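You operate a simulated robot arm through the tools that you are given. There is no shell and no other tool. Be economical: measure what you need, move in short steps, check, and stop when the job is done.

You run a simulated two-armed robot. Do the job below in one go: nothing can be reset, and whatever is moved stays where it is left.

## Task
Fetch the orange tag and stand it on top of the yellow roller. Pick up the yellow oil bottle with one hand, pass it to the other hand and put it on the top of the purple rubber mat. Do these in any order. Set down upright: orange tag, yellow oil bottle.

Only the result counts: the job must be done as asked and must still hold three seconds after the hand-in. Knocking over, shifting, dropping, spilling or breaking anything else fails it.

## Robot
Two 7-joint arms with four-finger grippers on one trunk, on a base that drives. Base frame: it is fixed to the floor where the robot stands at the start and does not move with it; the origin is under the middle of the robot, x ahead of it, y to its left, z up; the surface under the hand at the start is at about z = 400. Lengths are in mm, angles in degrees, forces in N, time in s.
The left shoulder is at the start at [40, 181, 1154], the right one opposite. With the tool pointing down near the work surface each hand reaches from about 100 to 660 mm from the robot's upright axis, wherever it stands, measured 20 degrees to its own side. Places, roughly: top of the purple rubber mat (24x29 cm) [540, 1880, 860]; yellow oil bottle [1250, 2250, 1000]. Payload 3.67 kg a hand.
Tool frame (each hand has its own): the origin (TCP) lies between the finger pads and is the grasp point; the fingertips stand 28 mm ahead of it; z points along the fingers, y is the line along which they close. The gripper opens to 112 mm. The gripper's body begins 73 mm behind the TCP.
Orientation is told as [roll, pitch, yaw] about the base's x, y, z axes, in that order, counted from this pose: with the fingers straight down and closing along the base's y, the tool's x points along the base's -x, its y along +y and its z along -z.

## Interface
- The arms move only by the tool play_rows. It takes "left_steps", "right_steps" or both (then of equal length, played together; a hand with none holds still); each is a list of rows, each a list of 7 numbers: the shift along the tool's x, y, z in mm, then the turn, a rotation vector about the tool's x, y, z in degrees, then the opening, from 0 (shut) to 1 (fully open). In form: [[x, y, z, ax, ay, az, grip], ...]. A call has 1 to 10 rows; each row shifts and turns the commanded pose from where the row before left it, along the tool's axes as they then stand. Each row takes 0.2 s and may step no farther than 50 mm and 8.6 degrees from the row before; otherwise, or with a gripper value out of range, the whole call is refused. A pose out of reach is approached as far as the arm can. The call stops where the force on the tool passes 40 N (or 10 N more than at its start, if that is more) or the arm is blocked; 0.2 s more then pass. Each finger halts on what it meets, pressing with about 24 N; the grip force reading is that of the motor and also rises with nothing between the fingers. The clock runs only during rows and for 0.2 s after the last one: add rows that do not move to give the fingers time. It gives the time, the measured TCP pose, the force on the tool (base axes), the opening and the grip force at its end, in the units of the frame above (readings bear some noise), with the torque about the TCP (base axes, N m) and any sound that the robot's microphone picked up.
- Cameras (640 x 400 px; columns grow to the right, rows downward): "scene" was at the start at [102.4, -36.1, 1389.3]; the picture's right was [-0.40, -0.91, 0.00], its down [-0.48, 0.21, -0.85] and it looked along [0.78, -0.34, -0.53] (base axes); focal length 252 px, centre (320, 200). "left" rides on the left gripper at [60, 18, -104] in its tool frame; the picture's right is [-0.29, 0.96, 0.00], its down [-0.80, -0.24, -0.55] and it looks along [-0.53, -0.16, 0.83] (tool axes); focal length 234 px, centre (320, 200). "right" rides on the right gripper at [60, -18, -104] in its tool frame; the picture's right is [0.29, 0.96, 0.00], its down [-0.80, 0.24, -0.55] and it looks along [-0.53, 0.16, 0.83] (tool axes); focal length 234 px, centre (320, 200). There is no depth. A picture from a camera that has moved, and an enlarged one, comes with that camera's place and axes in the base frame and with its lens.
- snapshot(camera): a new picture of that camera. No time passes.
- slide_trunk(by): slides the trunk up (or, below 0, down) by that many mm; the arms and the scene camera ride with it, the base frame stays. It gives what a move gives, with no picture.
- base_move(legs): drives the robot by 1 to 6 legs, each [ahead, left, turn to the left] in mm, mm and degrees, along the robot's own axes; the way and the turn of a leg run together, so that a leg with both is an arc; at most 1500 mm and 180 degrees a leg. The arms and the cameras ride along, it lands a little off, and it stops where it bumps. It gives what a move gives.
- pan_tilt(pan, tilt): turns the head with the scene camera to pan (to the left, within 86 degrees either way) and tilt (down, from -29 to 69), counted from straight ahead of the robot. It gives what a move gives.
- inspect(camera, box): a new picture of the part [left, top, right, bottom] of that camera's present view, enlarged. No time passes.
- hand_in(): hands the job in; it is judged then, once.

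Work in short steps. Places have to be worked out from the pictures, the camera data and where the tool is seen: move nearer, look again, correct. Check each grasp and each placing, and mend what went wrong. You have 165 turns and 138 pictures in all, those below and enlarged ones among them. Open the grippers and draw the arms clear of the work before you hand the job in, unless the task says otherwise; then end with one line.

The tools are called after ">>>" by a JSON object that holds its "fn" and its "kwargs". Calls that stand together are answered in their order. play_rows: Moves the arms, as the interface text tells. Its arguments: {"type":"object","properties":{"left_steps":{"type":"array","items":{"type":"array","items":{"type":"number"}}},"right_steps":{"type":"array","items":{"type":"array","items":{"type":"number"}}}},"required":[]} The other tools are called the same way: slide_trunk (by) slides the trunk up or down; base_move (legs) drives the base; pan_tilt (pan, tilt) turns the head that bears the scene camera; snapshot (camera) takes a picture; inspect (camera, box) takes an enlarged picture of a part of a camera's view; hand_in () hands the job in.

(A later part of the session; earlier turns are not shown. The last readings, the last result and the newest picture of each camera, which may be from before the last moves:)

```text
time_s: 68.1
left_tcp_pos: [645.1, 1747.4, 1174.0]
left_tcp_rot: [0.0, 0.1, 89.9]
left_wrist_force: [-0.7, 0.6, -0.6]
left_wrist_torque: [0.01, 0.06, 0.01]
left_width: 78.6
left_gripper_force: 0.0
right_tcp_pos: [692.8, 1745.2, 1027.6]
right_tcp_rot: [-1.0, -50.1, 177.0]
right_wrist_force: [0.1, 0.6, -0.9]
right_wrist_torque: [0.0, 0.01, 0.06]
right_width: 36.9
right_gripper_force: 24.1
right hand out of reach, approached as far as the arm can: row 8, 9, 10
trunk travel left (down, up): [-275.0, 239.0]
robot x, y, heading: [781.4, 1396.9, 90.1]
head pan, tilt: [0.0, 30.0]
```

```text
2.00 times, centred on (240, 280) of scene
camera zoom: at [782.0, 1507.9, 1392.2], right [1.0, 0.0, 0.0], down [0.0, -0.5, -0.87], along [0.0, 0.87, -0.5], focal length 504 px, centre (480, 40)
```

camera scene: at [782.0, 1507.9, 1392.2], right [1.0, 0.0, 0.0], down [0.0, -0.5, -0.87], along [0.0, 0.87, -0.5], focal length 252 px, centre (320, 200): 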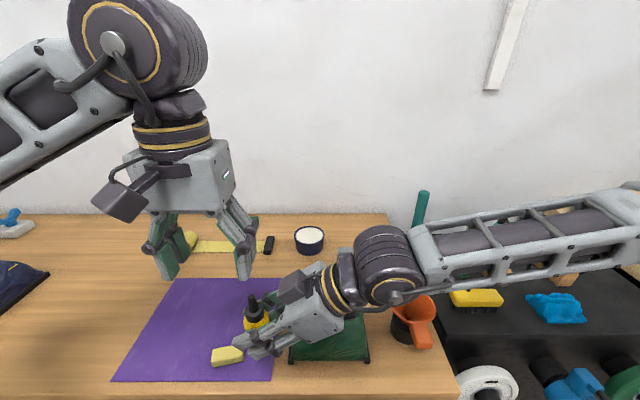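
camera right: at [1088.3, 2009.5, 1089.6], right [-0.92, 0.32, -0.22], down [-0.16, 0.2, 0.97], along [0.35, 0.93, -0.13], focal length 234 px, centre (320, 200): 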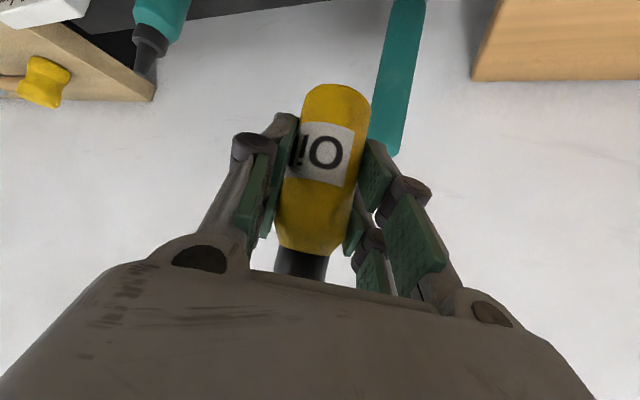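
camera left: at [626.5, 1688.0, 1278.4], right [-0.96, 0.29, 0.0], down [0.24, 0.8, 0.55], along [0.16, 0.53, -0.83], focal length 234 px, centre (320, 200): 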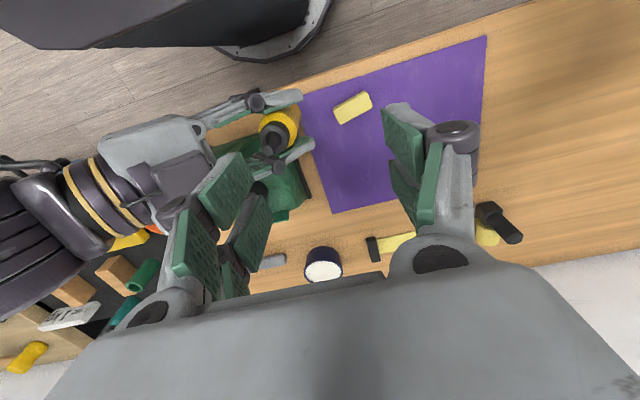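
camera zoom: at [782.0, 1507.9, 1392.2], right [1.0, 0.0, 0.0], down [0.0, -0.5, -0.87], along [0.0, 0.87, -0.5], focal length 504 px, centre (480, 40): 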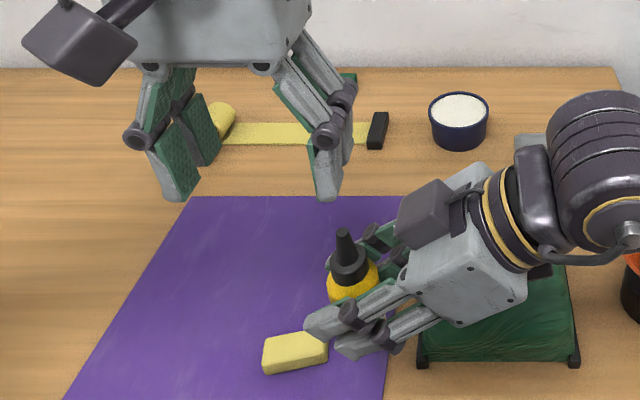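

Bottle axis at ≈[688,1744], nozzle tip z≈1101, straight body top ≈1050. I move the left hand above it with a 48 mm opening, then verify before descending.

>>> {"fn": "play_rows", "kwargs": {"left_steps": [[1.7, -21, 0, 0, 0, 0, 0.43], [1.7, -21, 0, 0, 0, 0, 0.43], [0, 0, 30, 0, 0, 0, 0.43], [0, 0, 0, 0, 0, 0, 0.43]]}}

>>> {"fn": "inspect", "kwargs": {"camera": "left", "box": [200, 50, 440, 290]}}

>>> {"fn": "inspect", "kwargs": {"camera": "scene", "box": [150, 170, 350, 350]}}

```text
time_s: 69.1
left_tcp_pos: [683.6, 1742.4, 1143.1]
left_tcp_rot: [0.0, 0.0, 89.8]
left_wrist_force: [-0.3, -0.6, 0.1]
left_wrist_torque: [0.0, 0.0, 0.02]
left_width: 48.4
left_gripper_force: 0.1
right_tcp_pos: [692.2, 1742.6, 1028.2]
right_tcp_rot: [-1.2, -50.1, 177.2]
right_wrist_force: [-0.1, -0.2, -1.0]
right_wrist_torque: [-0.01, -0.02, 0.01]
right_width: 37.1
right_gripper_force: 24.5
trunk travel left (down, up): [-275.0, 239.0]
robot x, y, heading: [780.0, 1394.1, 90.0]
head pan, tilt: [0.0, 30.0]
```

```text
1.67 times, centred on (320, 170) of left
camera zoom: at [666.8, 1682.2, 1247.1], right [-0.96, 0.29, 0.0], down [0.24, 0.8, 0.55], along [0.16, 0.53, -0.83], focal length 390 px, centre (320, 250)
```

zoom: 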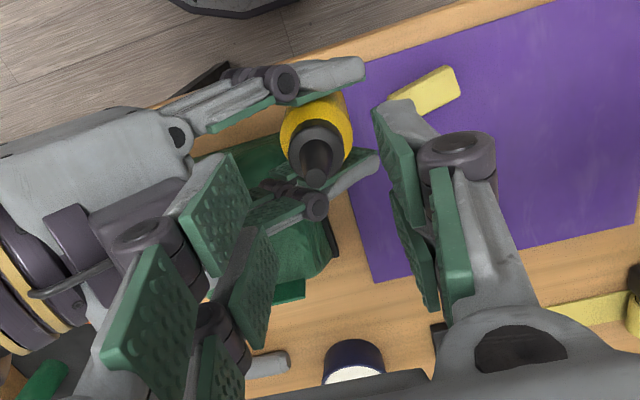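

```text
2.22 times, centred on (250, 260) of scene
camera zoom: at [781.6, 1505.9, 1392.4], right [1.0, 0.0, 0.0], down [0.0, -0.5, -0.87], along [0.0, 0.87, -0.5], focal length 560 px, centre (476, 67)
```

zoom: 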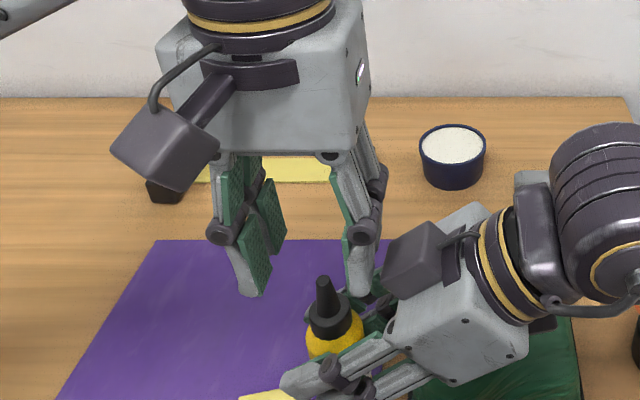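

Alignment is good, but the box on top of the right gripper would meet the left palm. I tilt the left hand 12° (palm leaning away from me) and offset 3–4 mm in +y, then descend half-way and check.

>>> {"fn": "play_rows", "kwargs": {"left_steps": [[0, 0, 0, 0, 6, 0, 0.43], [0, 0, 0, 0, 6, 0, 0.43], [-4.5, -2.4, -1, 0, 0, 0, 0.43], [-4.2, 0, 19.6, 0, 0, 0, 0.43], [-4.2, 0, 19.6, 0, 0, 0, 0.43], [0, 0, 0, 0, 0, 0, 0.43]]}}

>>> {"fn": "inspect", "kwargs": {"camera": "left", "box": [200, 50, 440, 290]}}

>>> {"fn": "inspect", "kwargs": {"camera": "scene", "box": [150, 170, 350, 350]}}

```text
time_s: 70.5
left_tcp_pos: [687.1, 1747.7, 1104.3]
left_tcp_rot: [0.2, 12.0, 89.9]
left_wrist_force: [-19.5, 4.2, 17.7]
left_wrist_torque: [-0.12, -0.9, -0.09]
left_width: 40.9
left_gripper_force: 0.1
right_tcp_pos: [692.1, 1742.5, 1028.4]
right_tcp_rot: [-1.1, -49.9, 177.1]
right_wrist_force: [18.9, -3.1, -17.7]
right_wrist_torque: [0.36, 2.27, -0.01]
right_width: 36.9
right_gripper_force: 23.8
trunk travel left (down, up): [-275.0, 239.0]
robot x, y, heading: [780.6, 1391.2, 89.7]
head pan, tilt: [0.0, 30.0]
```

```text
1.67 times, centred on (320, 170) of left
camera zoom: at [670.4, 1709.9, 1218.2], right [-0.96, 0.28, -0.06], down [0.24, 0.89, 0.38], along [0.16, 0.35, -0.92], focal length 390 px, centre (320, 250)
```

zoom: 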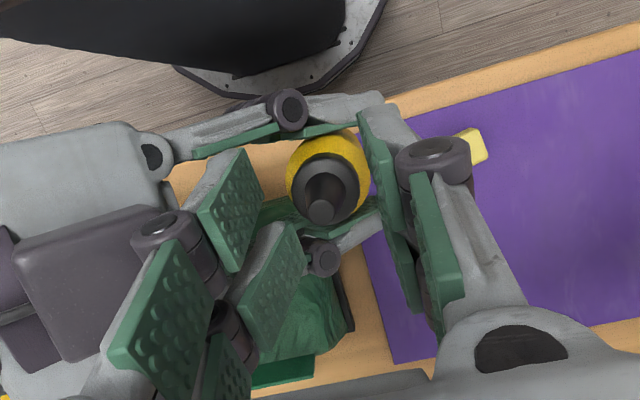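

```text
2.22 times, centred on (250, 260) of scene
camera zoom: at [781.0, 1505.8, 1392.4], right [1.0, 0.0, 0.0], down [0.0, -0.5, -0.87], along [0.0, 0.87, -0.5], focal length 560 px, centre (476, 67)
```

zoom: 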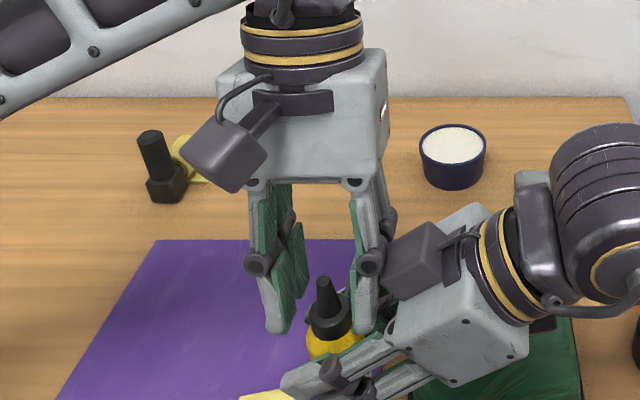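

Contact (≈19 N) between the left finger and the right gripper's top box, so this crossing doesn't fit. I retrace the left hand up and away.

>>> {"fn": "play_rows", "kwargs": {"left_steps": [[4.2, 0, -19.6, 0, 0, 0, 0.43], [8, 0, -40, 0, 0, 0, 0.43], [4, 40, -20, 0, 0, 0, 0.5], [0, 40, 0, 0, 0, 0, 0.6], [0, 40, 0, 0, 0, 0, 0.6]]}}

>>> {"fn": "snapshot", "kwargs": {"camera": "scene"}}

>>> {"fn": "snapshot", "kwargs": {"camera": "right"}}

```text
time_s: 71.7
left_tcp_pos: [566.2, 1747.8, 1186.4]
left_tcp_rot: [-0.1, 11.9, 89.7]
left_wrist_force: [-0.4, 0.1, -0.6]
left_wrist_torque: [0.02, -0.05, -0.02]
left_width: 66.8
left_gripper_force: 0.1
right_tcp_pos: [690.5, 1741.5, 1028.9]
right_tcp_rot: [-1.2, -50.0, 177.2]
right_wrist_force: [0.2, -0.4, -1.5]
right_wrist_torque: [0.01, -0.02, 0.0]
right_width: 37.1
right_gripper_force: 24.1
trunk travel left (down, up): [-275.0, 239.0]
robot x, y, heading: [780.8, 1395.6, 89.9]
head pan, tilt: [0.0, 30.0]
```

```text
68 pictures are left
camera scene: at [779.5, 1504.9, 1392.5], right [1.0, 0.0, 0.0], down [0.0, -0.5, -0.87], along [0.0, 0.87, -0.5], focal length 252 px, centre (320, 200)
```

scene: 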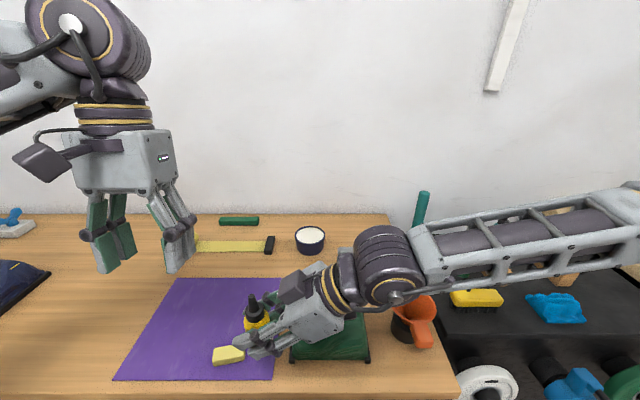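

```text
67 pictures are left
camera right: at [810.2, 1752.5, 1050.0], right [0.12, -0.96, -0.23], down [-0.11, -0.25, 0.96], along [-0.99, -0.09, -0.13], focal length 234 px, centre (320, 200)
```

right: 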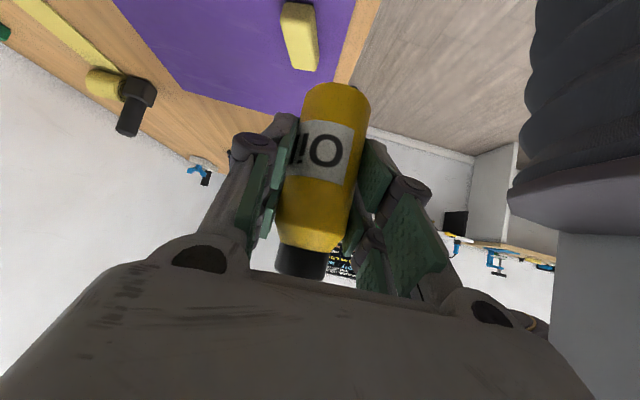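

The bottle is still firm. Plan: set it briefly on the mat with the right hand to re-grip lower, giving room for the left. I shift the base 180 mm left and turn the right hand back to pointing ahead.

>>> {"fn": "base_move", "kwargs": {"legs": [[0, 180, 0]]}}

>>> {"fn": "play_rows", "kwargs": {"right_steps": [[0, -20, 0, 6.13, 0, 5.14, 0.1], [0, -20, 0, 6.13, 0, 5.14, 0.1], [0, -20, 0, 6.13, 0, 5.14, 0.1], [0, -20, 0, 6.13, 0, 5.14, 0.1], [0, -20, 0, 6.13, 0, 5.14, 0.1], [0, -20, 0, 6.13, 0, 5.14, 0.1], [0, -20, 0, 6.13, 0, 5.14, 0.1], [0, -20, 0, 6.13, 0, 5.14, 0.1], [0, -20, 0, 6.13, 0, 5.14, 0.1], [0, 0, 0, 6.13, 0, 5.14, 0.1]]}}

>>> {"fn": "snapshot", "kwargs": {"camera": "scene"}}

```text
time_s: 73.3
left_tcp_pos: [384.3, 1749.5, 1186.3]
left_tcp_rot: [0.0, 12.1, 89.6]
left_wrist_force: [-0.1, -0.2, 0.1]
left_wrist_torque: [0.0, -0.03, -0.01]
left_width: 67.2
left_gripper_force: 0.1
right_tcp_pos: [509.2, 1743.6, 1028.6]
right_tcp_rot: [-1.1, -49.9, 176.9]
right_wrist_force: [-0.1, -0.7, -1.9]
right_wrist_torque: [-0.02, -0.02, -0.03]
right_width: 36.8
right_gripper_force: 23.8
trunk travel left (down, up): [-275.0, 239.0]
robot x, y, heading: [598.7, 1397.9, 89.7]
head pan, tilt: [0.0, 30.0]
```

```text
time_s: 75.5
left_tcp_pos: [385.5, 1750.7, 1184.1]
left_tcp_rot: [0.0, 12.1, 89.7]
left_wrist_force: [0.6, 0.0, -0.6]
left_wrist_torque: [-0.02, -0.01, 0.03]
left_width: 67.3
left_gripper_force: 0.0
right_tcp_pos: [615.2, 1881.1, 1032.4]
right_tcp_rot: [-0.2, -50.7, 96.3]
right_wrist_force: [-1.4, 0.6, -0.7]
right_wrist_torque: [0.02, 0.01, 0.0]
right_width: 37.2
right_gripper_force: 23.4
right hand out of reach, approached as far as the arm can: row 10
trunk travel left (down, up): [-275.0, 239.0]
robot x, y, heading: [596.3, 1397.9, 89.7]
head pan, tilt: [0.0, 30.0]
```

```text
66 pictures are left
camera scene: at [597.7, 1507.6, 1392.3], right [1.0, 0.0, 0.0], down [0.0, -0.5, -0.87], along [0.0, 0.87, -0.5], focal length 252 px, centre (320, 200)
```

scene: 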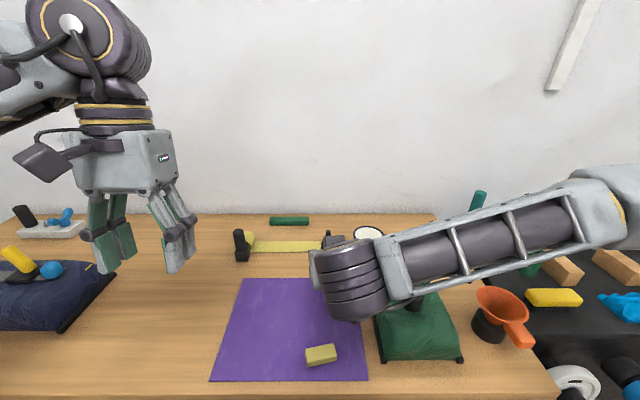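

The bottle is over the mat's free right part (≈[614,1885]). Lower 100 mm.

>>> {"fn": "play_rows", "kwargs": {"right_steps": [[25.5, 0, 21.4, 0, 0, 0, 0.1], [25.5, 0, 21.4, 0, 0, 0, 0.1], [25.5, 0, 21.4, 0, 0, 0, 0.1], [0, 0, 0, 0, 0, 0, 0.1]]}}

>>> {"fn": "snapshot", "kwargs": {"camera": "right"}}

>>> {"fn": "snapshot", "kwargs": {"camera": "left"}}

```text
time_s: 76.5
left_tcp_pos: [383.3, 1749.5, 1186.3]
left_tcp_rot: [0.1, 12.0, 89.6]
left_wrist_force: [-0.3, 0.2, -0.1]
left_wrist_torque: [0.02, -0.04, 0.0]
left_width: 67.3
left_gripper_force: 0.0
right_tcp_pos: [645.5, 1881.5, 946.3]
right_tcp_rot: [-0.1, -50.6, 96.4]
right_wrist_force: [-0.6, -0.4, -0.8]
right_wrist_torque: [0.01, 0.01, 0.02]
right_width: 37.1
right_gripper_force: 23.6
right hand out of reach, approached as far as the arm can: row 1, 2, 3
trunk travel left (down, up): [-275.0, 239.0]
robot x, y, heading: [600.0, 1395.9, 89.8]
head pan, tilt: [0.0, 30.0]
```

```text
65 pictures are left
camera right: at [677.0, 1766.8, 966.5], right [-0.93, -0.29, -0.22], down [-0.25, 0.05, 0.97], along [-0.27, 0.96, -0.12], focal length 234 px, centre (320, 200)
```

right: 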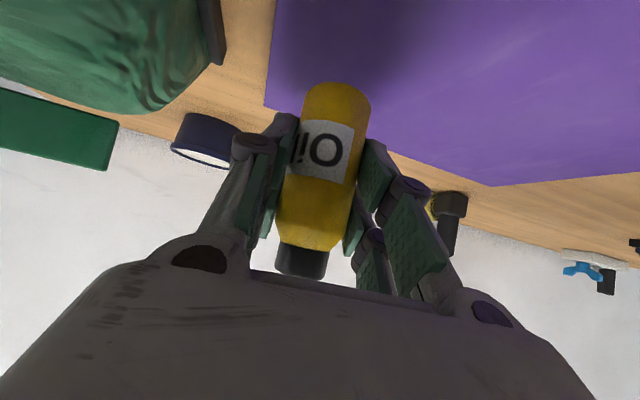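

```text
64 pictures are left
camera left: at [366.7, 1712.9, 1299.6], right [-0.96, 0.29, -0.06], down [0.24, 0.89, 0.38], along [0.16, 0.34, -0.92], focal length 234 px, centre (320, 200)
```

left: 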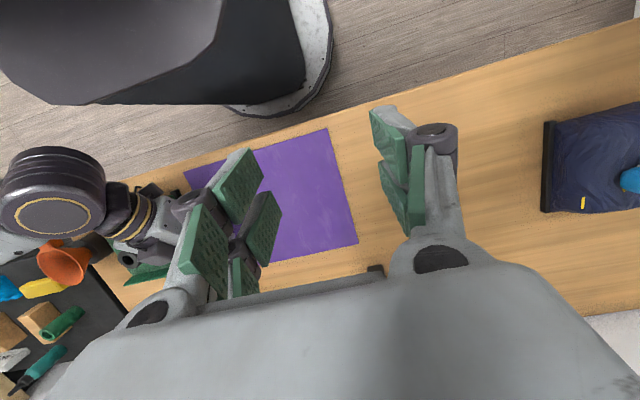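

The arm is again near a limit cross-body; I shift the base another 110 mm left so the hand works more in front of its shoulder.

>>> {"fn": "base_move", "kwargs": {"legs": [[0, 110, 0]]}}

>>> {"fn": "play_rows", "kwargs": {"right_steps": [[0, -40, 0, 0, 0, 0, 0.1], [0, -40, 0, 0, 0, 0, 0.1], [7.6, 0, 6.4, 0, 0, 0, 0.1], [0, 0, 0, 0, 0, 0, 0.1]]}}

```text
time_s: 77.7
left_tcp_pos: [275.6, 1750.1, 1186.1]
left_tcp_rot: [0.1, 12.1, 89.5]
left_wrist_force: [0.1, -0.1, 0.6]
left_wrist_torque: [0.02, -0.02, -0.01]
left_width: 67.4
left_gripper_force: 0.1
right_tcp_pos: [535.2, 1882.9, 948.8]
right_tcp_rot: [-0.2, -50.8, 96.3]
right_wrist_force: [-0.4, -0.1, -0.8]
right_wrist_torque: [-0.03, -0.02, -0.01]
right_width: 36.9
right_gripper_force: 24.1
trunk travel left (down, up): [-275.0, 239.0]
robot x, y, heading: [487.1, 1395.6, 89.4]
head pan, tilt: [0.0, 30.0]
```

```text
time_s: 78.7
left_tcp_pos: [276.8, 1750.9, 1186.1]
left_tcp_rot: [0.1, 12.1, 89.5]
left_wrist_force: [-0.2, -0.3, 0.3]
left_wrist_torque: [0.0, 0.0, 0.0]
left_width: 67.2
left_gripper_force: 0.0
right_tcp_pos: [616.9, 1890.7, 938.2]
right_tcp_rot: [-0.1, -50.7, 96.3]
right_wrist_force: [-0.6, -0.2, -2.1]
right_wrist_torque: [-0.03, 0.02, 0.02]
right_width: 37.1
right_gripper_force: 23.9
trunk travel left (down, up): [-275.0, 239.0]
robot x, y, heading: [487.7, 1399.8, 89.7]
head pan, tilt: [0.0, 30.0]
```

Within reach now. Lower in small steps to contact with the mat (expected TCP ≈ 911).

>>> {"fn": "play_rows", "kwargs": {"right_steps": [[8.4, 0, 7.1, 0, 0, 0, 0.1], [6.1, 0, 5.1, 0, 0, 0, 0.1], [3, 0, 2.6, 0, 0, 0, 0.1], [0, 0, 0, 0, 0, 0, 0.1]]}}

>>> {"fn": "snapshot", "kwargs": {"camera": "right"}}

```text
time_s: 79.7
left_tcp_pos: [276.5, 1749.4, 1186.0]
left_tcp_rot: [-0.1, 11.9, 89.5]
left_wrist_force: [-1.5, -0.2, -0.4]
left_wrist_torque: [-0.02, -0.04, -0.01]
left_width: 67.4
left_gripper_force: 0.1
right_tcp_pos: [618.1, 1891.5, 916.7]
right_tcp_rot: [-0.1, -51.0, 96.1]
right_wrist_force: [4.0, -2.5, 19.0]
right_wrist_torque: [-0.3, -0.14, 0.03]
right_width: 37.2
right_gripper_force: 23.4
trunk travel left (down, up): [-275.0, 239.0]
robot x, y, heading: [485.0, 1395.7, 89.6]
head pan, tilt: [0.0, 30.0]
```

```text
63 pictures are left
camera right: at [647.8, 1775.9, 935.6], right [-0.93, -0.28, -0.23], down [-0.25, 0.05, 0.97], along [-0.26, 0.96, -0.11], focal length 234 px, centre (320, 200)
```

right: 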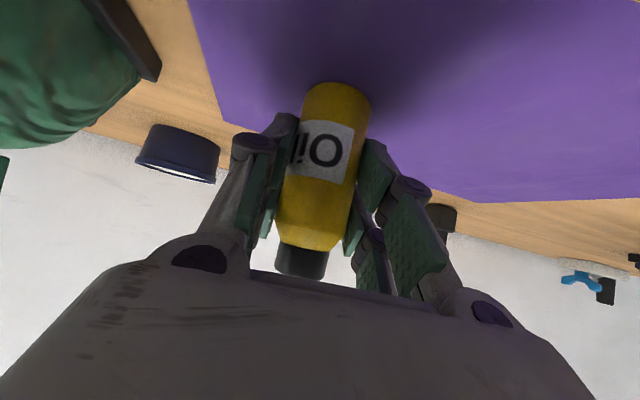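

Contact: the bottle stands on the mat. I relieve 1 mm, open, and check that it stands.

>>> {"fn": "play_rows", "kwargs": {"right_steps": [[-0.8, 0, -0.6, 0, 0, 0, 0.1], [0, 0, 0, 0, 0, 0, 0.35], [0, 0, 0, 0, 0, 0, 0.5], [0, 0, 0, 0, 0, 0, 0.5]]}}

>>> {"fn": "snapshot", "kwargs": {"camera": "right"}}

```text
time_s: 80.7
left_tcp_pos: [275.4, 1750.6, 1185.2]
left_tcp_rot: [0.0, 12.0, 89.5]
left_wrist_force: [0.0, 0.0, 0.1]
left_wrist_torque: [-0.01, 0.01, -0.01]
left_width: 67.3
left_gripper_force: 0.1
right_tcp_pos: [616.1, 1892.0, 916.0]
right_tcp_rot: [-0.2, -50.6, 96.4]
right_wrist_force: [0.1, -0.6, 0.5]
right_wrist_torque: [-0.01, -0.03, -0.01]
right_width: 56.2
right_gripper_force: 0.1
trunk travel left (down, up): [-275.0, 239.0]
robot x, y, heading: [488.5, 1399.0, 89.4]
head pan, tilt: [0.0, 30.0]
```

```text
62 pictures are left
camera right: at [647.7, 1776.7, 934.9], right [-0.93, -0.28, -0.22], down [-0.25, 0.05, 0.97], along [-0.26, 0.96, -0.12], focal length 234 px, centre (320, 200)
```

right: 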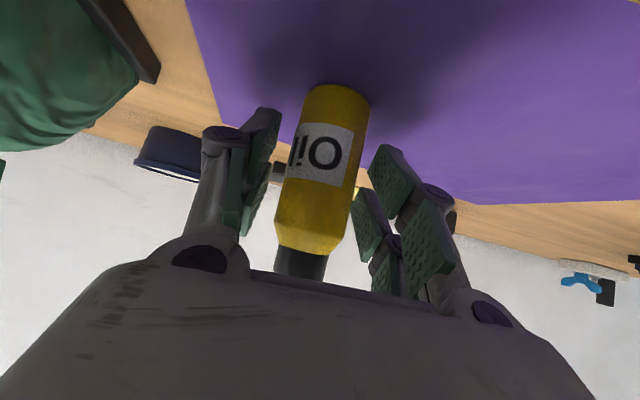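

It stands. Lower the open hand 14 mm straight down and re-grip.

>>> {"fn": "play_rows", "kwargs": {"right_steps": [[5.4, 0, 4.5, 0, 0, 0, 0.5], [5.3, 0, 4.5, 0, 0, 0, 0.5], [0, 0, 0, 0, 0, 0, 0.5]]}}

>>> {"fn": "play_rows", "kwargs": {"right_steps": [[0, 0, 0, 0, 0, 0, 0.3], [0, 0, 0, 0, 0, 0, 0.15], [0, 0, 0, 0, 0, 0, 0.1], [0, 0, 0, 0, 0, 0, 0.1]]}}

>>> {"fn": "snapshot", "kwargs": {"camera": "right"}}

```text
time_s: 81.5
left_tcp_pos: [275.9, 1750.2, 1186.3]
left_tcp_rot: [0.0, 12.1, 89.4]
left_wrist_force: [-0.4, -0.7, 0.9]
left_wrist_torque: [0.01, -0.02, 0.01]
left_width: 67.5
left_gripper_force: 0.1
right_tcp_pos: [617.6, 1891.5, 901.6]
right_tcp_rot: [-0.2, -50.7, 96.2]
right_wrist_force: [0.4, -1.3, 0.7]
right_wrist_torque: [0.0, 0.0, -0.02]
right_width: 55.9
right_gripper_force: 0.0
trunk travel left (down, up): [-275.0, 239.0]
robot x, y, heading: [491.1, 1398.8, 89.5]
head pan, tilt: [0.0, 30.0]
```

```text
time_s: 82.5
left_tcp_pos: [275.7, 1752.2, 1186.6]
left_tcp_rot: [-0.1, 12.0, 89.5]
left_wrist_force: [0.8, 0.0, -1.6]
left_wrist_torque: [-0.01, -0.01, 0.01]
left_width: 67.0
left_gripper_force: 0.2
right_tcp_pos: [617.1, 1892.1, 899.8]
right_tcp_rot: [-0.2, -50.7, 96.2]
right_wrist_force: [-0.9, 1.0, 0.3]
right_wrist_torque: [-0.02, 0.02, 0.0]
right_width: 36.9
right_gripper_force: 23.9
trunk travel left (down, up): [-275.0, 239.0]
robot x, y, heading: [487.0, 1395.3, 89.4]
head pan, tilt: [0.0, 30.0]
```

```text
61 pictures are left
camera right: at [648.0, 1776.5, 920.5], right [-0.93, -0.28, -0.22], down [-0.25, 0.05, 0.97], along [-0.26, 0.96, -0.12], focal length 234 px, centre (320, 200)
```

right: 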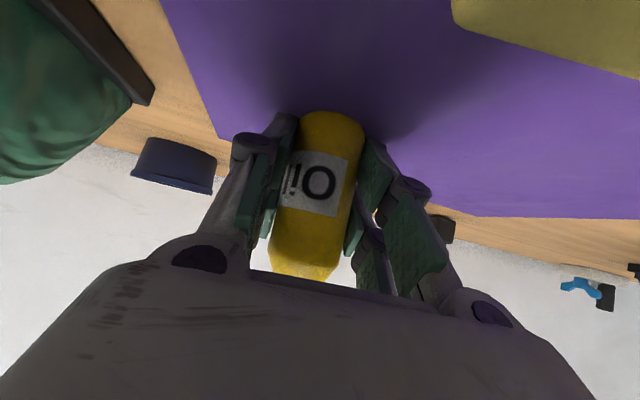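

Re-gripped lower (h≈33). Lift, bring it toward the robot's centre line and start turning the right hand to yaw ~128.

>>> {"fn": "play_rows", "kwargs": {"right_steps": [[-12, 0, -10, 0, 0, 0, 0.1], [-32, 0, -26, 0, 0, 0, 0.1], [-33, 0, -27, 0, 0, 0, 0.1], [2.9, 37, -19, 0, 0, 0, 0.1], [2.9, 38, -19, 0, 0, 0, 0.1], [2.9, 38, -19, 0, 0, 0, 0.1], [0, 0, 0, -6.13, 0, -5.14, 0.1], [0, 0, 0, -6.13, 0, -5.14, 0.1], [0, 0, 0, -6.13, 0, -5.14, 0.1], [0, 0, 0, -6.13, 0, -5.14, 0.1]]}}

>>> {"fn": "snapshot", "kwargs": {"camera": "scene"}}

```text
time_s: 84.7
left_tcp_pos: [275.6, 1749.8, 1184.7]
left_tcp_rot: [0.0, 11.9, 89.6]
left_wrist_force: [0.1, -0.2, 0.7]
left_wrist_torque: [-0.02, 0.01, 0.0]
left_width: 67.1
left_gripper_force: 0.0
right_tcp_pos: [505.3, 1836.6, 1031.5]
right_tcp_rot: [-0.7, -50.7, 128.9]
right_wrist_force: [0.0, 1.0, -1.3]
right_wrist_torque: [-0.03, 0.0, -0.01]
right_width: 36.9
right_gripper_force: 23.8
right hand out of reach, approached as far as the arm can: row 8, 9
trunk travel left (down, up): [-275.0, 239.0]
robot x, y, heading: [482.7, 1393.9, 89.6]
head pan, tilt: [0.0, 30.0]
```

```text
60 pictures are left
camera scene: at [488.1, 1506.1, 1392.5], right [1.0, -0.01, 0.0], down [0.0, -0.5, -0.87], along [0.01, 0.87, -0.5], focal length 252 px, centre (320, 200)
```

scene: 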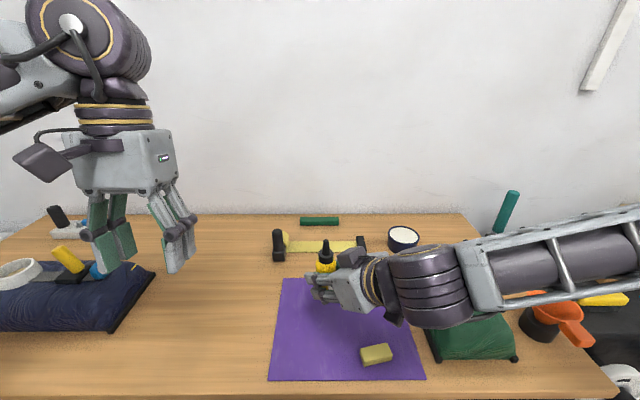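

>>> {"fn": "play_rows", "kwargs": {"right_steps": [[20, 25, -24, 0, 0, 0, 0.1], [0, 0, 0, -6.13, 0, -5.14, 0.1], [0, 0, 0, -6.13, 0, -5.14, 0.1], [0, 0, 0, 0, 0, 0, 0.1]]}}

>>> {"fn": "inspect", "kwargs": {"camera": "scene", "box": [250, 190, 450, 350]}}

>>> {"fn": "snapshot", "kwargs": {"camera": "left"}}

```text
time_s: 85.7
left_tcp_pos: [274.3, 1752.0, 1186.2]
left_tcp_rot: [0.0, 11.9, 89.5]
left_wrist_force: [0.4, 0.6, -0.3]
left_wrist_torque: [-0.02, 0.03, 0.02]
left_width: 67.3
left_gripper_force: 0.0
right_tcp_pos: [486.2, 1825.6, 1032.4]
right_tcp_rot: [-0.8, -50.5, 145.0]
right_wrist_force: [-0.5, 0.1, -0.8]
right_wrist_torque: [0.01, 0.01, 0.0]
right_width: 37.1
right_gripper_force: 23.9
right hand out of reach, approached as far as the arm can: row 1
trunk travel left (down, up): [-275.0, 239.0]
robot x, y, heading: [486.1, 1397.5, 89.7]
head pan, tilt: [0.0, 30.0]
```

```text
2.50 times, centred on (350, 270) of scene
camera zoom: at [487.6, 1507.2, 1392.4], right [1.0, -0.01, 0.0], down [0.0, -0.5, -0.87], along [0.01, 0.87, -0.5], focal length 630 px, centre (245, 25)
```

zoom: 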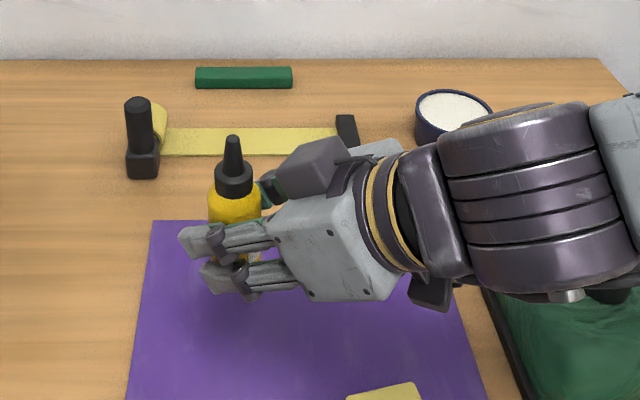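

```text
58 pictures are left
camera left: at [257.4, 1714.0, 1299.5], right [-0.96, 0.29, -0.06], down [0.25, 0.89, 0.38], along [0.16, 0.34, -0.92], focal length 234 px, centre (320, 200)
```

left: 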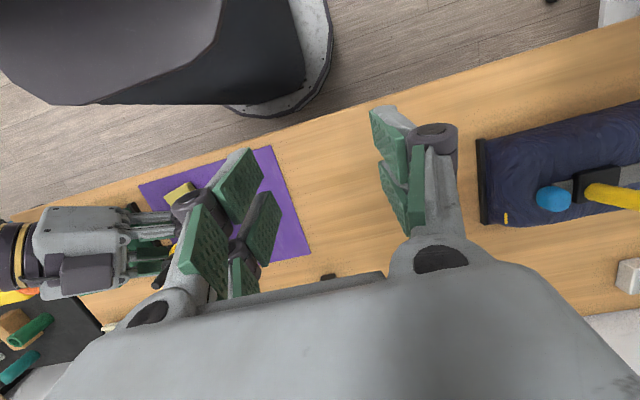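

The bottle is now nicely exposed at ≈[484,1830], nozzle tip z≈1121. I bring the left hand over it: first ahead, then sideways, staying high.

>>> {"fn": "play_rows", "kwargs": {"left_steps": [[-39, 0, -8.3, 0, 0, 0, 0.6], [-39, 0, -8.3, 0, 0, 0, 0.6], [0, -42, 0, 0, 0, 0, 0.6], [0, -42, 0, 0, 0, 0, 0.6], [0, -42, 0, 0, 0, 0, 0.6], [0, -42, 0, 0, 0, 0, 0.6], [0, -42, 0, 0, 0, 0, 0.6], [0, 0, 0, 0, 0, 0, 0.6]]}}

>>> {"fn": "inspect", "kwargs": {"camera": "left", "box": [200, 50, 440, 290]}}

>>> {"fn": "inspect", "kwargs": {"camera": "scene", "box": [220, 130, 420, 320]}}

```text
time_s: 87.5
left_tcp_pos: [484.4, 1828.7, 1183.7]
left_tcp_rot: [-0.1, 12.0, 89.6]
left_wrist_force: [0.0, -1.3, -0.7]
left_wrist_torque: [-0.02, -0.03, 0.01]
left_width: 67.1
left_gripper_force: 0.0
right_tcp_pos: [486.0, 1825.8, 1032.6]
right_tcp_rot: [-0.9, -50.2, 144.8]
right_wrist_force: [0.4, 0.5, -0.5]
right_wrist_torque: [0.01, -0.01, -0.03]
right_width: 36.9
right_gripper_force: 24.6
trunk travel left (down, up): [-275.0, 239.0]
robot x, y, heading: [487.2, 1397.5, 89.7]
head pan, tilt: [0.0, 30.0]
```

```text
1.67 times, centred on (320, 170) of left
camera zoom: at [466.6, 1790.7, 1299.3], right [-0.96, 0.29, -0.06], down [0.25, 0.89, 0.38], along [0.16, 0.34, -0.92], focal length 390 px, centre (320, 250)
```

zoom: 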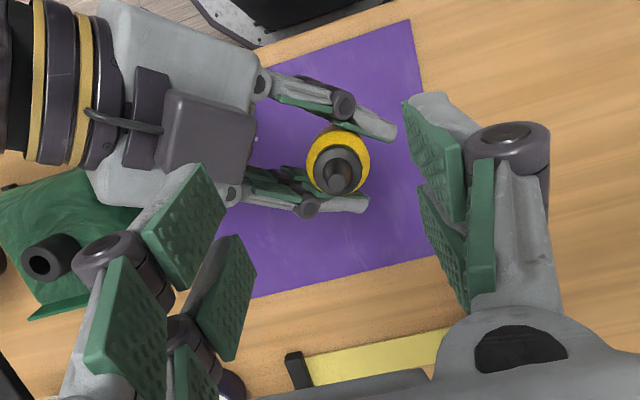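

```text
2.11 times, centred on (320, 225) of scene
camera zoom: at [486.6, 1507.0, 1392.4], right [1.0, -0.01, 0.0], down [0.0, -0.5, -0.87], along [0.01, 0.87, -0.5], focal length 531 px, centre (320, 147)
```

zoom: 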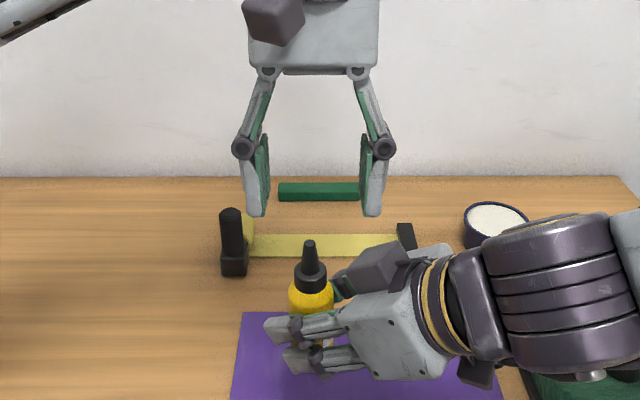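

Aligned within ~3 mm. Descend in two stages with force checks.

>>> {"fn": "play_rows", "kwargs": {"left_steps": [[-6, 3, 26, 0, 0, 0, 0.6], [-6.4, 0, 26, 0, 0, 0, 0.6], [-6.4, 0, 26, 0, 0, 0, 0.6], [0, 0, 0, 0, 0, 0, 0.6]]}}

>>> {"fn": "inspect", "kwargs": {"camera": "left", "box": [200, 50, 440, 290]}}

>>> {"fn": "inspect", "kwargs": {"camera": "scene", "box": [220, 130, 420, 320]}}

```text
time_s: 88.5
left_tcp_pos: [482.5, 1832.3, 1105.6]
left_tcp_rot: [-0.2, 11.8, 89.5]
left_wrist_force: [-3.2, 12.2, 19.3]
left_wrist_torque: [0.22, -1.08, 0.33]
left_width: 80.4
left_gripper_force: 3.7
right_tcp_pos: [487.3, 1822.7, 1031.4]
right_tcp_rot: [-0.5, -50.1, 144.6]
right_wrist_force: [2.8, -12.8, -22.0]
right_wrist_torque: [0.59, 1.28, -0.23]
right_width: 36.9
right_gripper_force: 24.0
trunk travel left (down, up): [-275.0, 239.0]
robot x, y, heading: [484.2, 1398.3, 89.5]
head pan, tilt: [0.0, 30.0]
```

```text
1.67 times, centred on (320, 170) of left
camera zoom: at [464.3, 1793.7, 1219.5], right [-0.96, 0.29, -0.06], down [0.24, 0.89, 0.38], along [0.16, 0.35, -0.92], focal length 390 px, centre (320, 250)
```

zoom: 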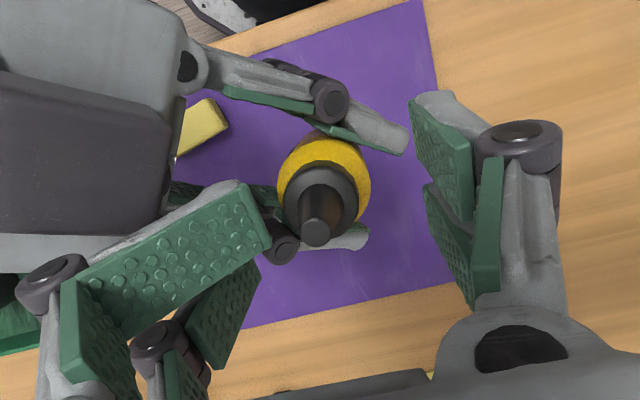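

```text
2.11 times, centred on (320, 225) of scene
camera zoom: at [487.8, 1506.9, 1392.4], right [1.0, -0.01, 0.0], down [0.0, -0.5, -0.87], along [0.01, 0.87, -0.5], focal length 531 px, centre (320, 147)
```

zoom: 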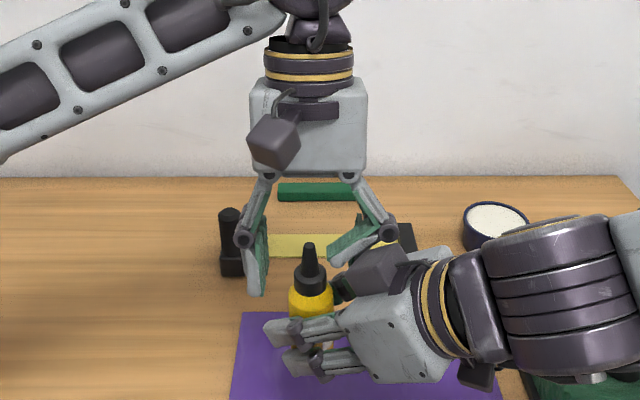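

The widely opened +x finger landed on the right gripper. I raise, narrow the opening to 46 mm and turn the left hand −18° so its finger fits between the right fingers and clear of the box.

>>> {"fn": "play_rows", "kwargs": {"left_steps": [[4.2, 0, -19.6, 0, 0, 0, 0.6], [4.2, 0, -19.6, 0, 0, 0, 0.41], [0, 0, 0, -1.25, 0, 5.87, 0.41], [0, 0, 0, -1.25, 0, 5.87, 0.41], [0, 0, 0, -1.25, 0, 5.87, 0.41], [0, 0, 0, 0, 0, 0, 0.41]]}}

>>> {"fn": "inspect", "kwargs": {"camera": "left", "box": [200, 50, 440, 290]}}

>>> {"fn": "inspect", "kwargs": {"camera": "scene", "box": [220, 130, 420, 320]}}

```text
time_s: 89.9
left_tcp_pos: [482.6, 1830.3, 1145.4]
left_tcp_rot: [0.0, 12.1, 71.5]
left_wrist_force: [-0.2, 0.0, -0.6]
left_wrist_torque: [0.0, 0.01, 0.02]
left_width: 45.8
left_gripper_force: 0.0
right_tcp_pos: [487.3, 1825.3, 1031.9]
right_tcp_rot: [-0.9, -50.3, 144.9]
right_wrist_force: [0.4, 0.0, -0.8]
right_wrist_torque: [-0.05, 0.01, -0.02]
right_width: 36.6
right_gripper_force: 23.9
trunk travel left (down, up): [-275.0, 239.0]
robot x, y, heading: [488.0, 1394.9, 89.8]
head pan, tilt: [0.0, 30.0]
```

```text
1.67 times, centred on (320, 170) of left
camera zoom: at [454.4, 1801.5, 1259.6], right [-0.82, 0.57, -0.06], down [0.51, 0.77, 0.38], along [0.26, 0.28, -0.92], focal length 390 px, centre (320, 250)
```

zoom: 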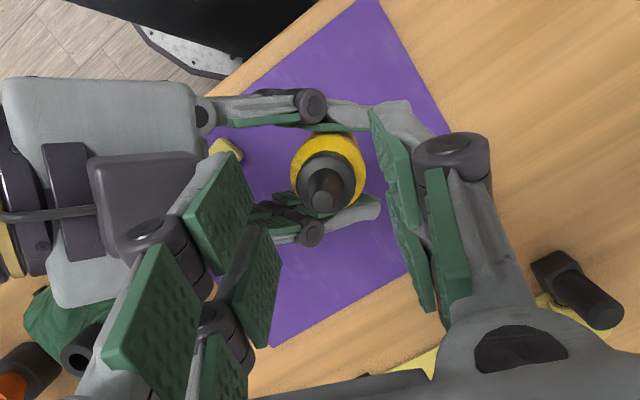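

```text
2.11 times, centred on (320, 225) of scene
camera zoom: at [487.9, 1507.4, 1392.3], right [1.0, -0.01, 0.0], down [0.0, -0.5, -0.87], along [0.01, 0.87, -0.5], focal length 531 px, centre (320, 147)
```

zoom: 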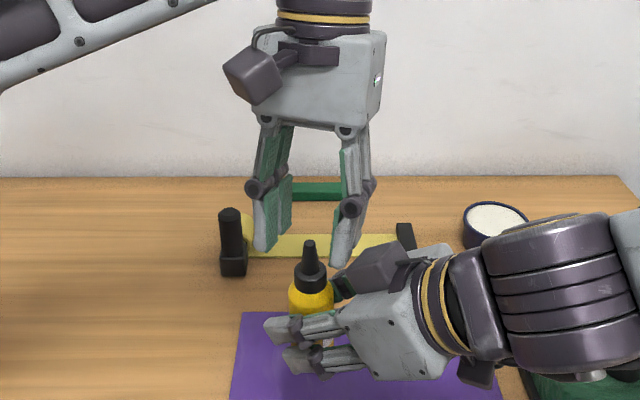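

Good alignment. Descend 45 mm first and check forces.

>>> {"fn": "play_rows", "kwargs": {"left_steps": [[-5.5, 0, 21.5, 0, 0, 0, 0.41], [-4.7, 0, 21.5, 0, 0, 0, 0.41], [0, 0, 0, 0, 0, 0, 0.41]]}}

>>> {"fn": "inspect", "kwargs": {"camera": "left", "box": [200, 50, 440, 290]}}

```text
time_s: 90.7
left_tcp_pos: [481.5, 1832.0, 1103.0]
left_tcp_rot: [-0.1, 11.8, 71.6]
left_wrist_force: [-5.4, 4.4, 21.7]
left_wrist_torque: [-0.23, -0.85, -0.01]
left_width: 46.3
left_gripper_force: 0.1
right_tcp_pos: [487.8, 1824.0, 1030.6]
right_tcp_rot: [-0.7, -50.2, 144.6]
right_wrist_force: [4.9, -3.9, -21.5]
right_wrist_torque: [0.4, 1.07, 0.0]
right_width: 37.3
right_gripper_force: 24.3
trunk travel left (down, up): [-275.0, 239.0]
robot x, y, heading: [485.9, 1396.8, 89.7]
head pan, tilt: [0.0, 30.0]
```

```text
1.67 times, centred on (320, 170) of left
camera zoom: at [454.1, 1802.1, 1216.8], right [-0.82, 0.57, -0.06], down [0.51, 0.77, 0.38], along [0.26, 0.28, -0.92], focal length 390 px, centre (320, 250)
```

zoom: 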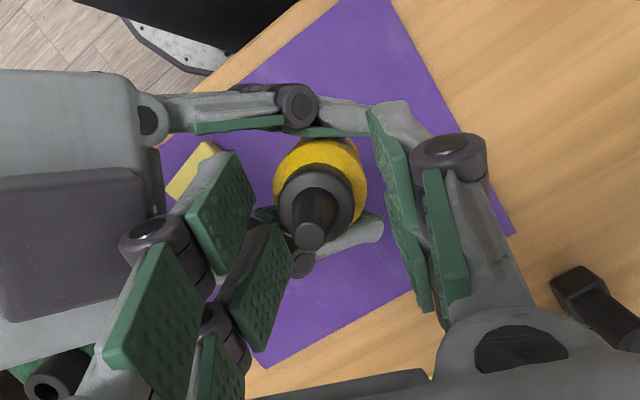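

Contact again, at the outer finger link vs. the box. I back up 20 mm, turn back to yaw 90 but keep the narrow opening, then descend to just above the right fingers.

>>> {"fn": "play_rows", "kwargs": {"left_steps": [[4.2, 0, -19.6, 0, 0, 0, 0.41], [0, 0, 0, 1.25, 0, -5.87, 0.41], [0, 0, 0, 1.25, 0, -5.87, 0.41], [0, 0, 0, 1.25, 0, -5.87, 0.41], [-3.1, 0, 14.7, 0, 0, 0, 0.41], [-2.1, 0, 9.8, 0, 0, 0, 0.41], [0, 0, 0, 0, 0, 0, 0.41]]}}

>>> {"fn": "inspect", "kwargs": {"camera": "left", "box": [200, 50, 440, 290]}}

>>> {"fn": "inspect", "kwargs": {"camera": "scene", "box": [240, 160, 400, 300]}}

```text
time_s: 92.3
left_tcp_pos: [483.6, 1832.6, 1096.4]
left_tcp_rot: [-0.2, 12.0, 89.4]
left_wrist_force: [-1.1, 1.9, 15.6]
left_wrist_torque: [-0.09, -0.61, 0.04]
left_width: 49.5
left_gripper_force: 1.3
right_tcp_pos: [487.8, 1825.6, 1030.5]
right_tcp_rot: [-0.7, -50.2, 144.7]
right_wrist_force: [-0.4, -1.8, -17.4]
right_wrist_torque: [0.07, 0.61, -0.03]
right_width: 37.2
right_gripper_force: 24.2
trunk travel left (down, up): [-275.0, 239.0]
robot x, y, heading: [484.8, 1395.6, 89.4]
head pan, tilt: [0.0, 30.0]
```

```text
1.67 times, centred on (320, 170) of left
camera zoom: at [464.9, 1795.2, 1211.6], right [-0.96, 0.29, -0.06], down [0.25, 0.89, 0.38], along [0.16, 0.35, -0.92], focal length 390 px, centre (320, 250)
```

zoom: 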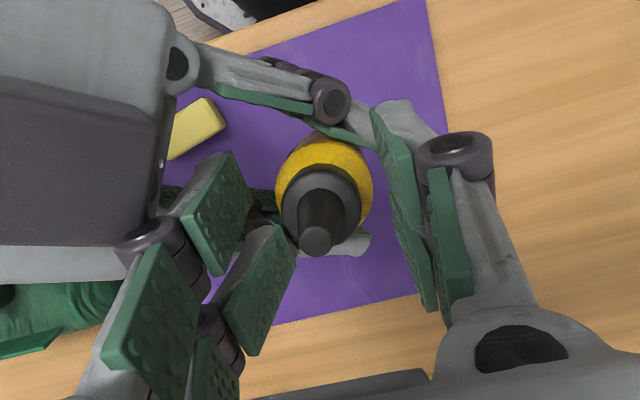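

```text
2.86 times, centred on (320, 230) of scene
camera zoom: at [488.0, 1507.2, 1392.4], right [1.0, -0.01, 0.0], down [0.0, -0.5, -0.87], along [0.01, 0.87, -0.5], focal length 720 px, centre (320, 114)
```

zoom: 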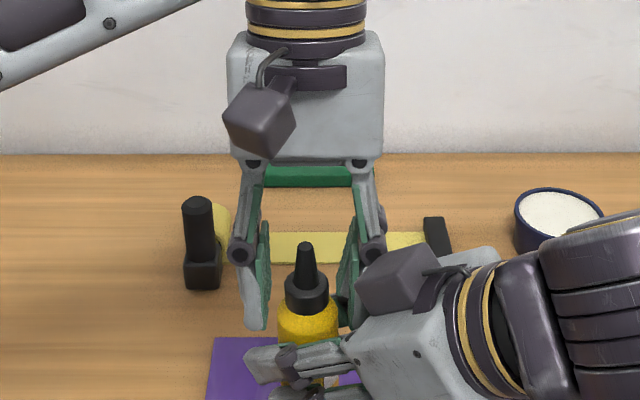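

The left lower knuckle rests on the box end; also the left is ~3 mm too far in +x. I raise, shift 5 mm in −x, and re-descend.

>>> {"fn": "play_rows", "kwargs": {"left_steps": [[2.1, 0, -9.8, 0, 0, 0, 0.41], [0, 5.5, 0, 0, 0, 0, 0.4], [-2.1, 0, 9.8, 0, 0, 0, 0.4], [-1.5, 0, 7, 0, 0, 0, 0.4], [0, 0, 0, 0, 0, 0, 0.4]]}}

>>> {"fn": "inspect", "kwargs": {"camera": "left", "box": [200, 50, 440, 290]}}

>>> {"fn": "inspect", "kwargs": {"camera": "scene", "box": [240, 160, 400, 300]}}

```text
time_s: 93.5
left_tcp_pos: [478.0, 1832.5, 1089.0]
left_tcp_rot: [0.0, 12.0, 89.9]
left_wrist_force: [9.2, 14.3, 7.5]
left_wrist_torque: [0.29, -0.27, 0.21]
left_width: 55.6
left_gripper_force: 5.8
right_tcp_pos: [486.8, 1823.8, 1032.3]
right_tcp_rot: [-1.0, -50.5, 145.1]
right_wrist_force: [-8.6, -13.6, -8.7]
right_wrist_torque: [0.4, -0.33, -0.06]
right_width: 37.0
right_gripper_force: 24.2
trunk travel left (down, up): [-275.0, 239.0]
robot x, y, heading: [488.4, 1399.2, 89.6]
head pan, tilt: [0.0, 30.0]
```

```text
1.67 times, centred on (320, 170) of left
camera zoom: at [460.9, 1796.4, 1202.9], right [-0.96, 0.29, -0.06], down [0.24, 0.89, 0.38], along [0.16, 0.35, -0.92], focal length 390 px, centre (320, 250)
```

zoom: 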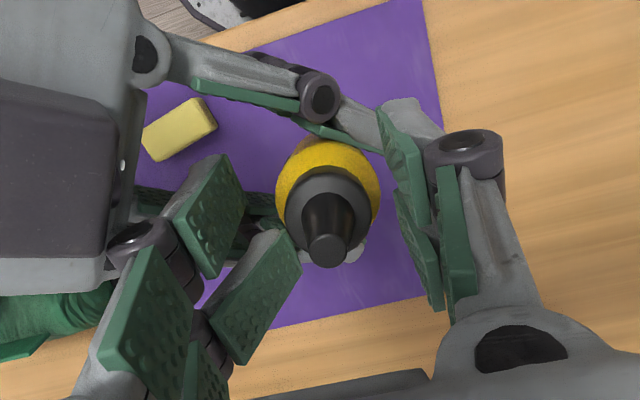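

```text
2.86 times, centred on (320, 230) of scene
camera zoom: at [487.8, 1507.3, 1392.4], right [1.0, -0.01, 0.0], down [0.0, -0.5, -0.87], along [0.01, 0.87, -0.5], focal length 720 px, centre (320, 114)
```

zoom: 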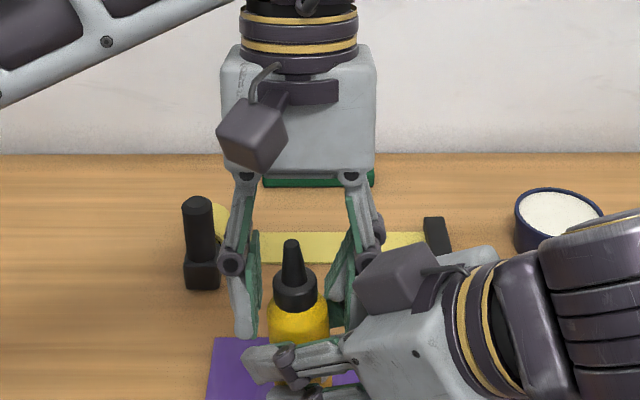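

The pads now overlap ~12 mm of the body's top. I close the left gripper and look at the forces and grip.

>>> {"fn": "play_rows", "kwargs": {"left_steps": [[0, 0, 0, 0, 0, 0, 0.3], [0, 0, 0, 0, 0, 0, 0.2], [0, 0, 0, 0, 0, 0, 0.1], [0, 0, 0, 0, 0, 0, 0.1]]}}

>>> {"fn": "inspect", "kwargs": {"camera": "left", "box": [200, 50, 440, 290]}}

>>> {"fn": "inspect", "kwargs": {"camera": "scene", "box": [240, 160, 400, 300]}}

```text
time_s: 94.6
left_tcp_pos: [477.6, 1833.9, 1090.4]
left_tcp_rot: [0.1, 11.9, 89.9]
left_wrist_force: [-0.8, 0.3, -0.6]
left_wrist_torque: [0.05, -0.37, 0.21]
left_width: 35.3
left_gripper_force: 24.1
right_tcp_pos: [488.3, 1823.4, 1028.9]
right_tcp_rot: [-0.5, -50.0, 144.3]
right_wrist_force: [0.3, 0.5, 0.5]
right_wrist_torque: [-0.05, 0.39, -0.19]
right_width: 36.4
right_gripper_force: 24.0
trunk travel left (down, up): [-275.0, 239.0]
robot x, y, heading: [489.3, 1399.2, 89.6]
head pan, tilt: [0.0, 30.0]
stopped in row 4 (right hand): the force on the tool passed its limit at 41 N (the readings are from after the stop); the commanded pose is now the measured one
```

```text
1.67 times, centred on (320, 170) of left
camera zoom: at [459.8, 1796.5, 1204.6], right [-0.96, 0.29, -0.06], down [0.24, 0.89, 0.38], along [0.16, 0.35, -0.92], focal length 390 px, centre (320, 250)
```

zoom: 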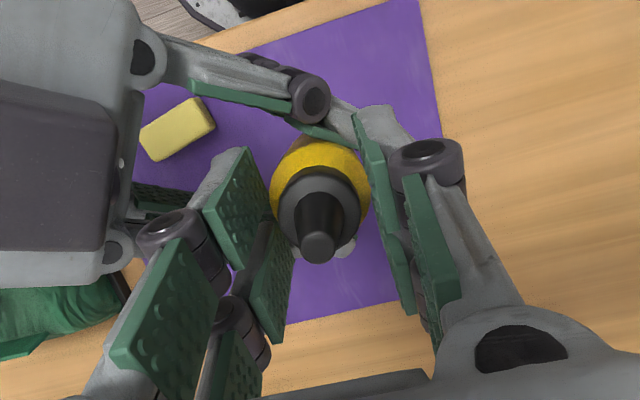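

```text
2.86 times, centred on (320, 230) of scene
camera zoom: at [488.0, 1507.3, 1392.4], right [1.0, -0.01, 0.0], down [0.0, -0.5, -0.87], along [0.01, 0.87, -0.5], focal length 720 px, centre (320, 114)
```

zoom: 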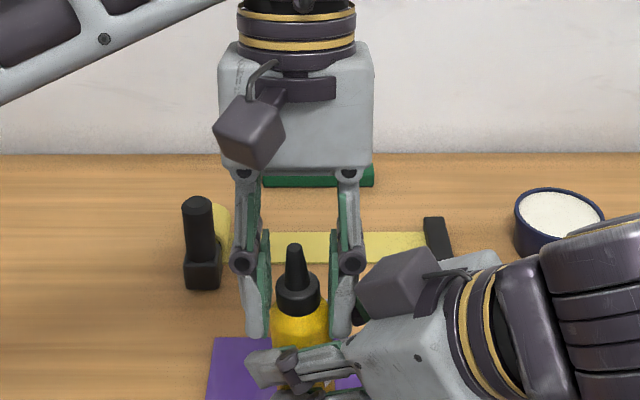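

Both hands hold it with small forces. To get a better bite, I open the left just slightly, go 6 mm lower and close again.

>>> {"fn": "play_rows", "kwargs": {"left_steps": [[0, 0, 0, 0, 0, 0, 0.36], [0, 0, 0, 0, 0, 0, 0.36], [-0.6, 0, 2.9, 0, 0, 0, 0.36], [-0.6, 0, 2.9, 0, 0, 0, 0.36], [0, 0, 0, 0, 0, 0, 0.36]]}}

>>> {"fn": "play_rows", "kwargs": {"left_steps": [[0, 0, 0, 0, 0, 0, 0.3], [0, 0, 0, 0, 0, 0, 0.2], [0, 0, 0, 0, 0, 0, 0.1], [0, 0, 0, 0, 0, 0, 0.1]]}}

>>> {"fn": "inspect", "kwargs": {"camera": "scene", "box": [240, 160, 400, 300]}}

```text
time_s: 95.8
left_tcp_pos: [477.5, 1832.6, 1086.9]
left_tcp_rot: [-0.2, 11.8, 89.6]
left_wrist_force: [3.3, -2.3, 26.9]
left_wrist_torque: [0.02, -0.97, -0.09]
left_width: 46.4
left_gripper_force: 3.9
right_tcp_pos: [488.5, 1821.8, 1027.1]
right_tcp_rot: [-0.4, -49.8, 144.4]
right_wrist_force: [-3.3, 1.5, -28.5]
right_wrist_torque: [-0.42, 0.43, 0.15]
right_width: 36.8
right_gripper_force: 23.7
trunk travel left (down, up): [-275.0, 239.0]
robot x, y, heading: [487.7, 1395.9, 89.9]
head pan, tilt: [0.0, 30.0]
```

```text
time_s: 96.4
left_tcp_pos: [477.8, 1834.1, 1086.6]
left_tcp_rot: [0.0, 11.6, 89.8]
left_wrist_force: [-7.2, 3.2, 5.9]
left_wrist_torque: [0.32, 0.0, 0.05]
left_width: 36.2
left_gripper_force: 24.0
right_tcp_pos: [489.3, 1820.7, 1026.4]
right_tcp_rot: [0.0, -49.6, 144.1]
right_wrist_force: [7.5, -3.6, -6.6]
right_wrist_torque: [-0.19, 0.35, -0.1]
right_width: 36.3
right_gripper_force: 24.7
trunk travel left (down, up): [-275.0, 239.0]
robot x, y, heading: [487.7, 1398.2, 89.8]
head pan, tilt: [0.0, 30.0]
stopped in row 3 (right hand): the force on the tool passed its limit at 41 N (the readings are from after the stop); the commanded pose is now the measured one
```

```text
2.86 times, centred on (320, 230) of scene
camera zoom: at [488.0, 1507.3, 1392.4], right [1.0, -0.01, 0.0], down [0.0, -0.5, -0.87], along [0.01, 0.87, -0.5], focal length 720 px, centre (320, 114)
```

zoom: 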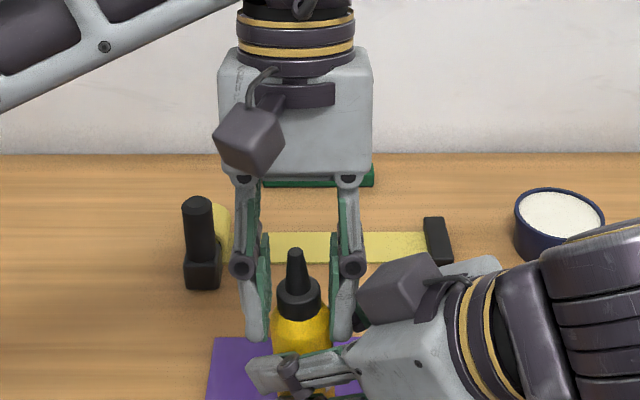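

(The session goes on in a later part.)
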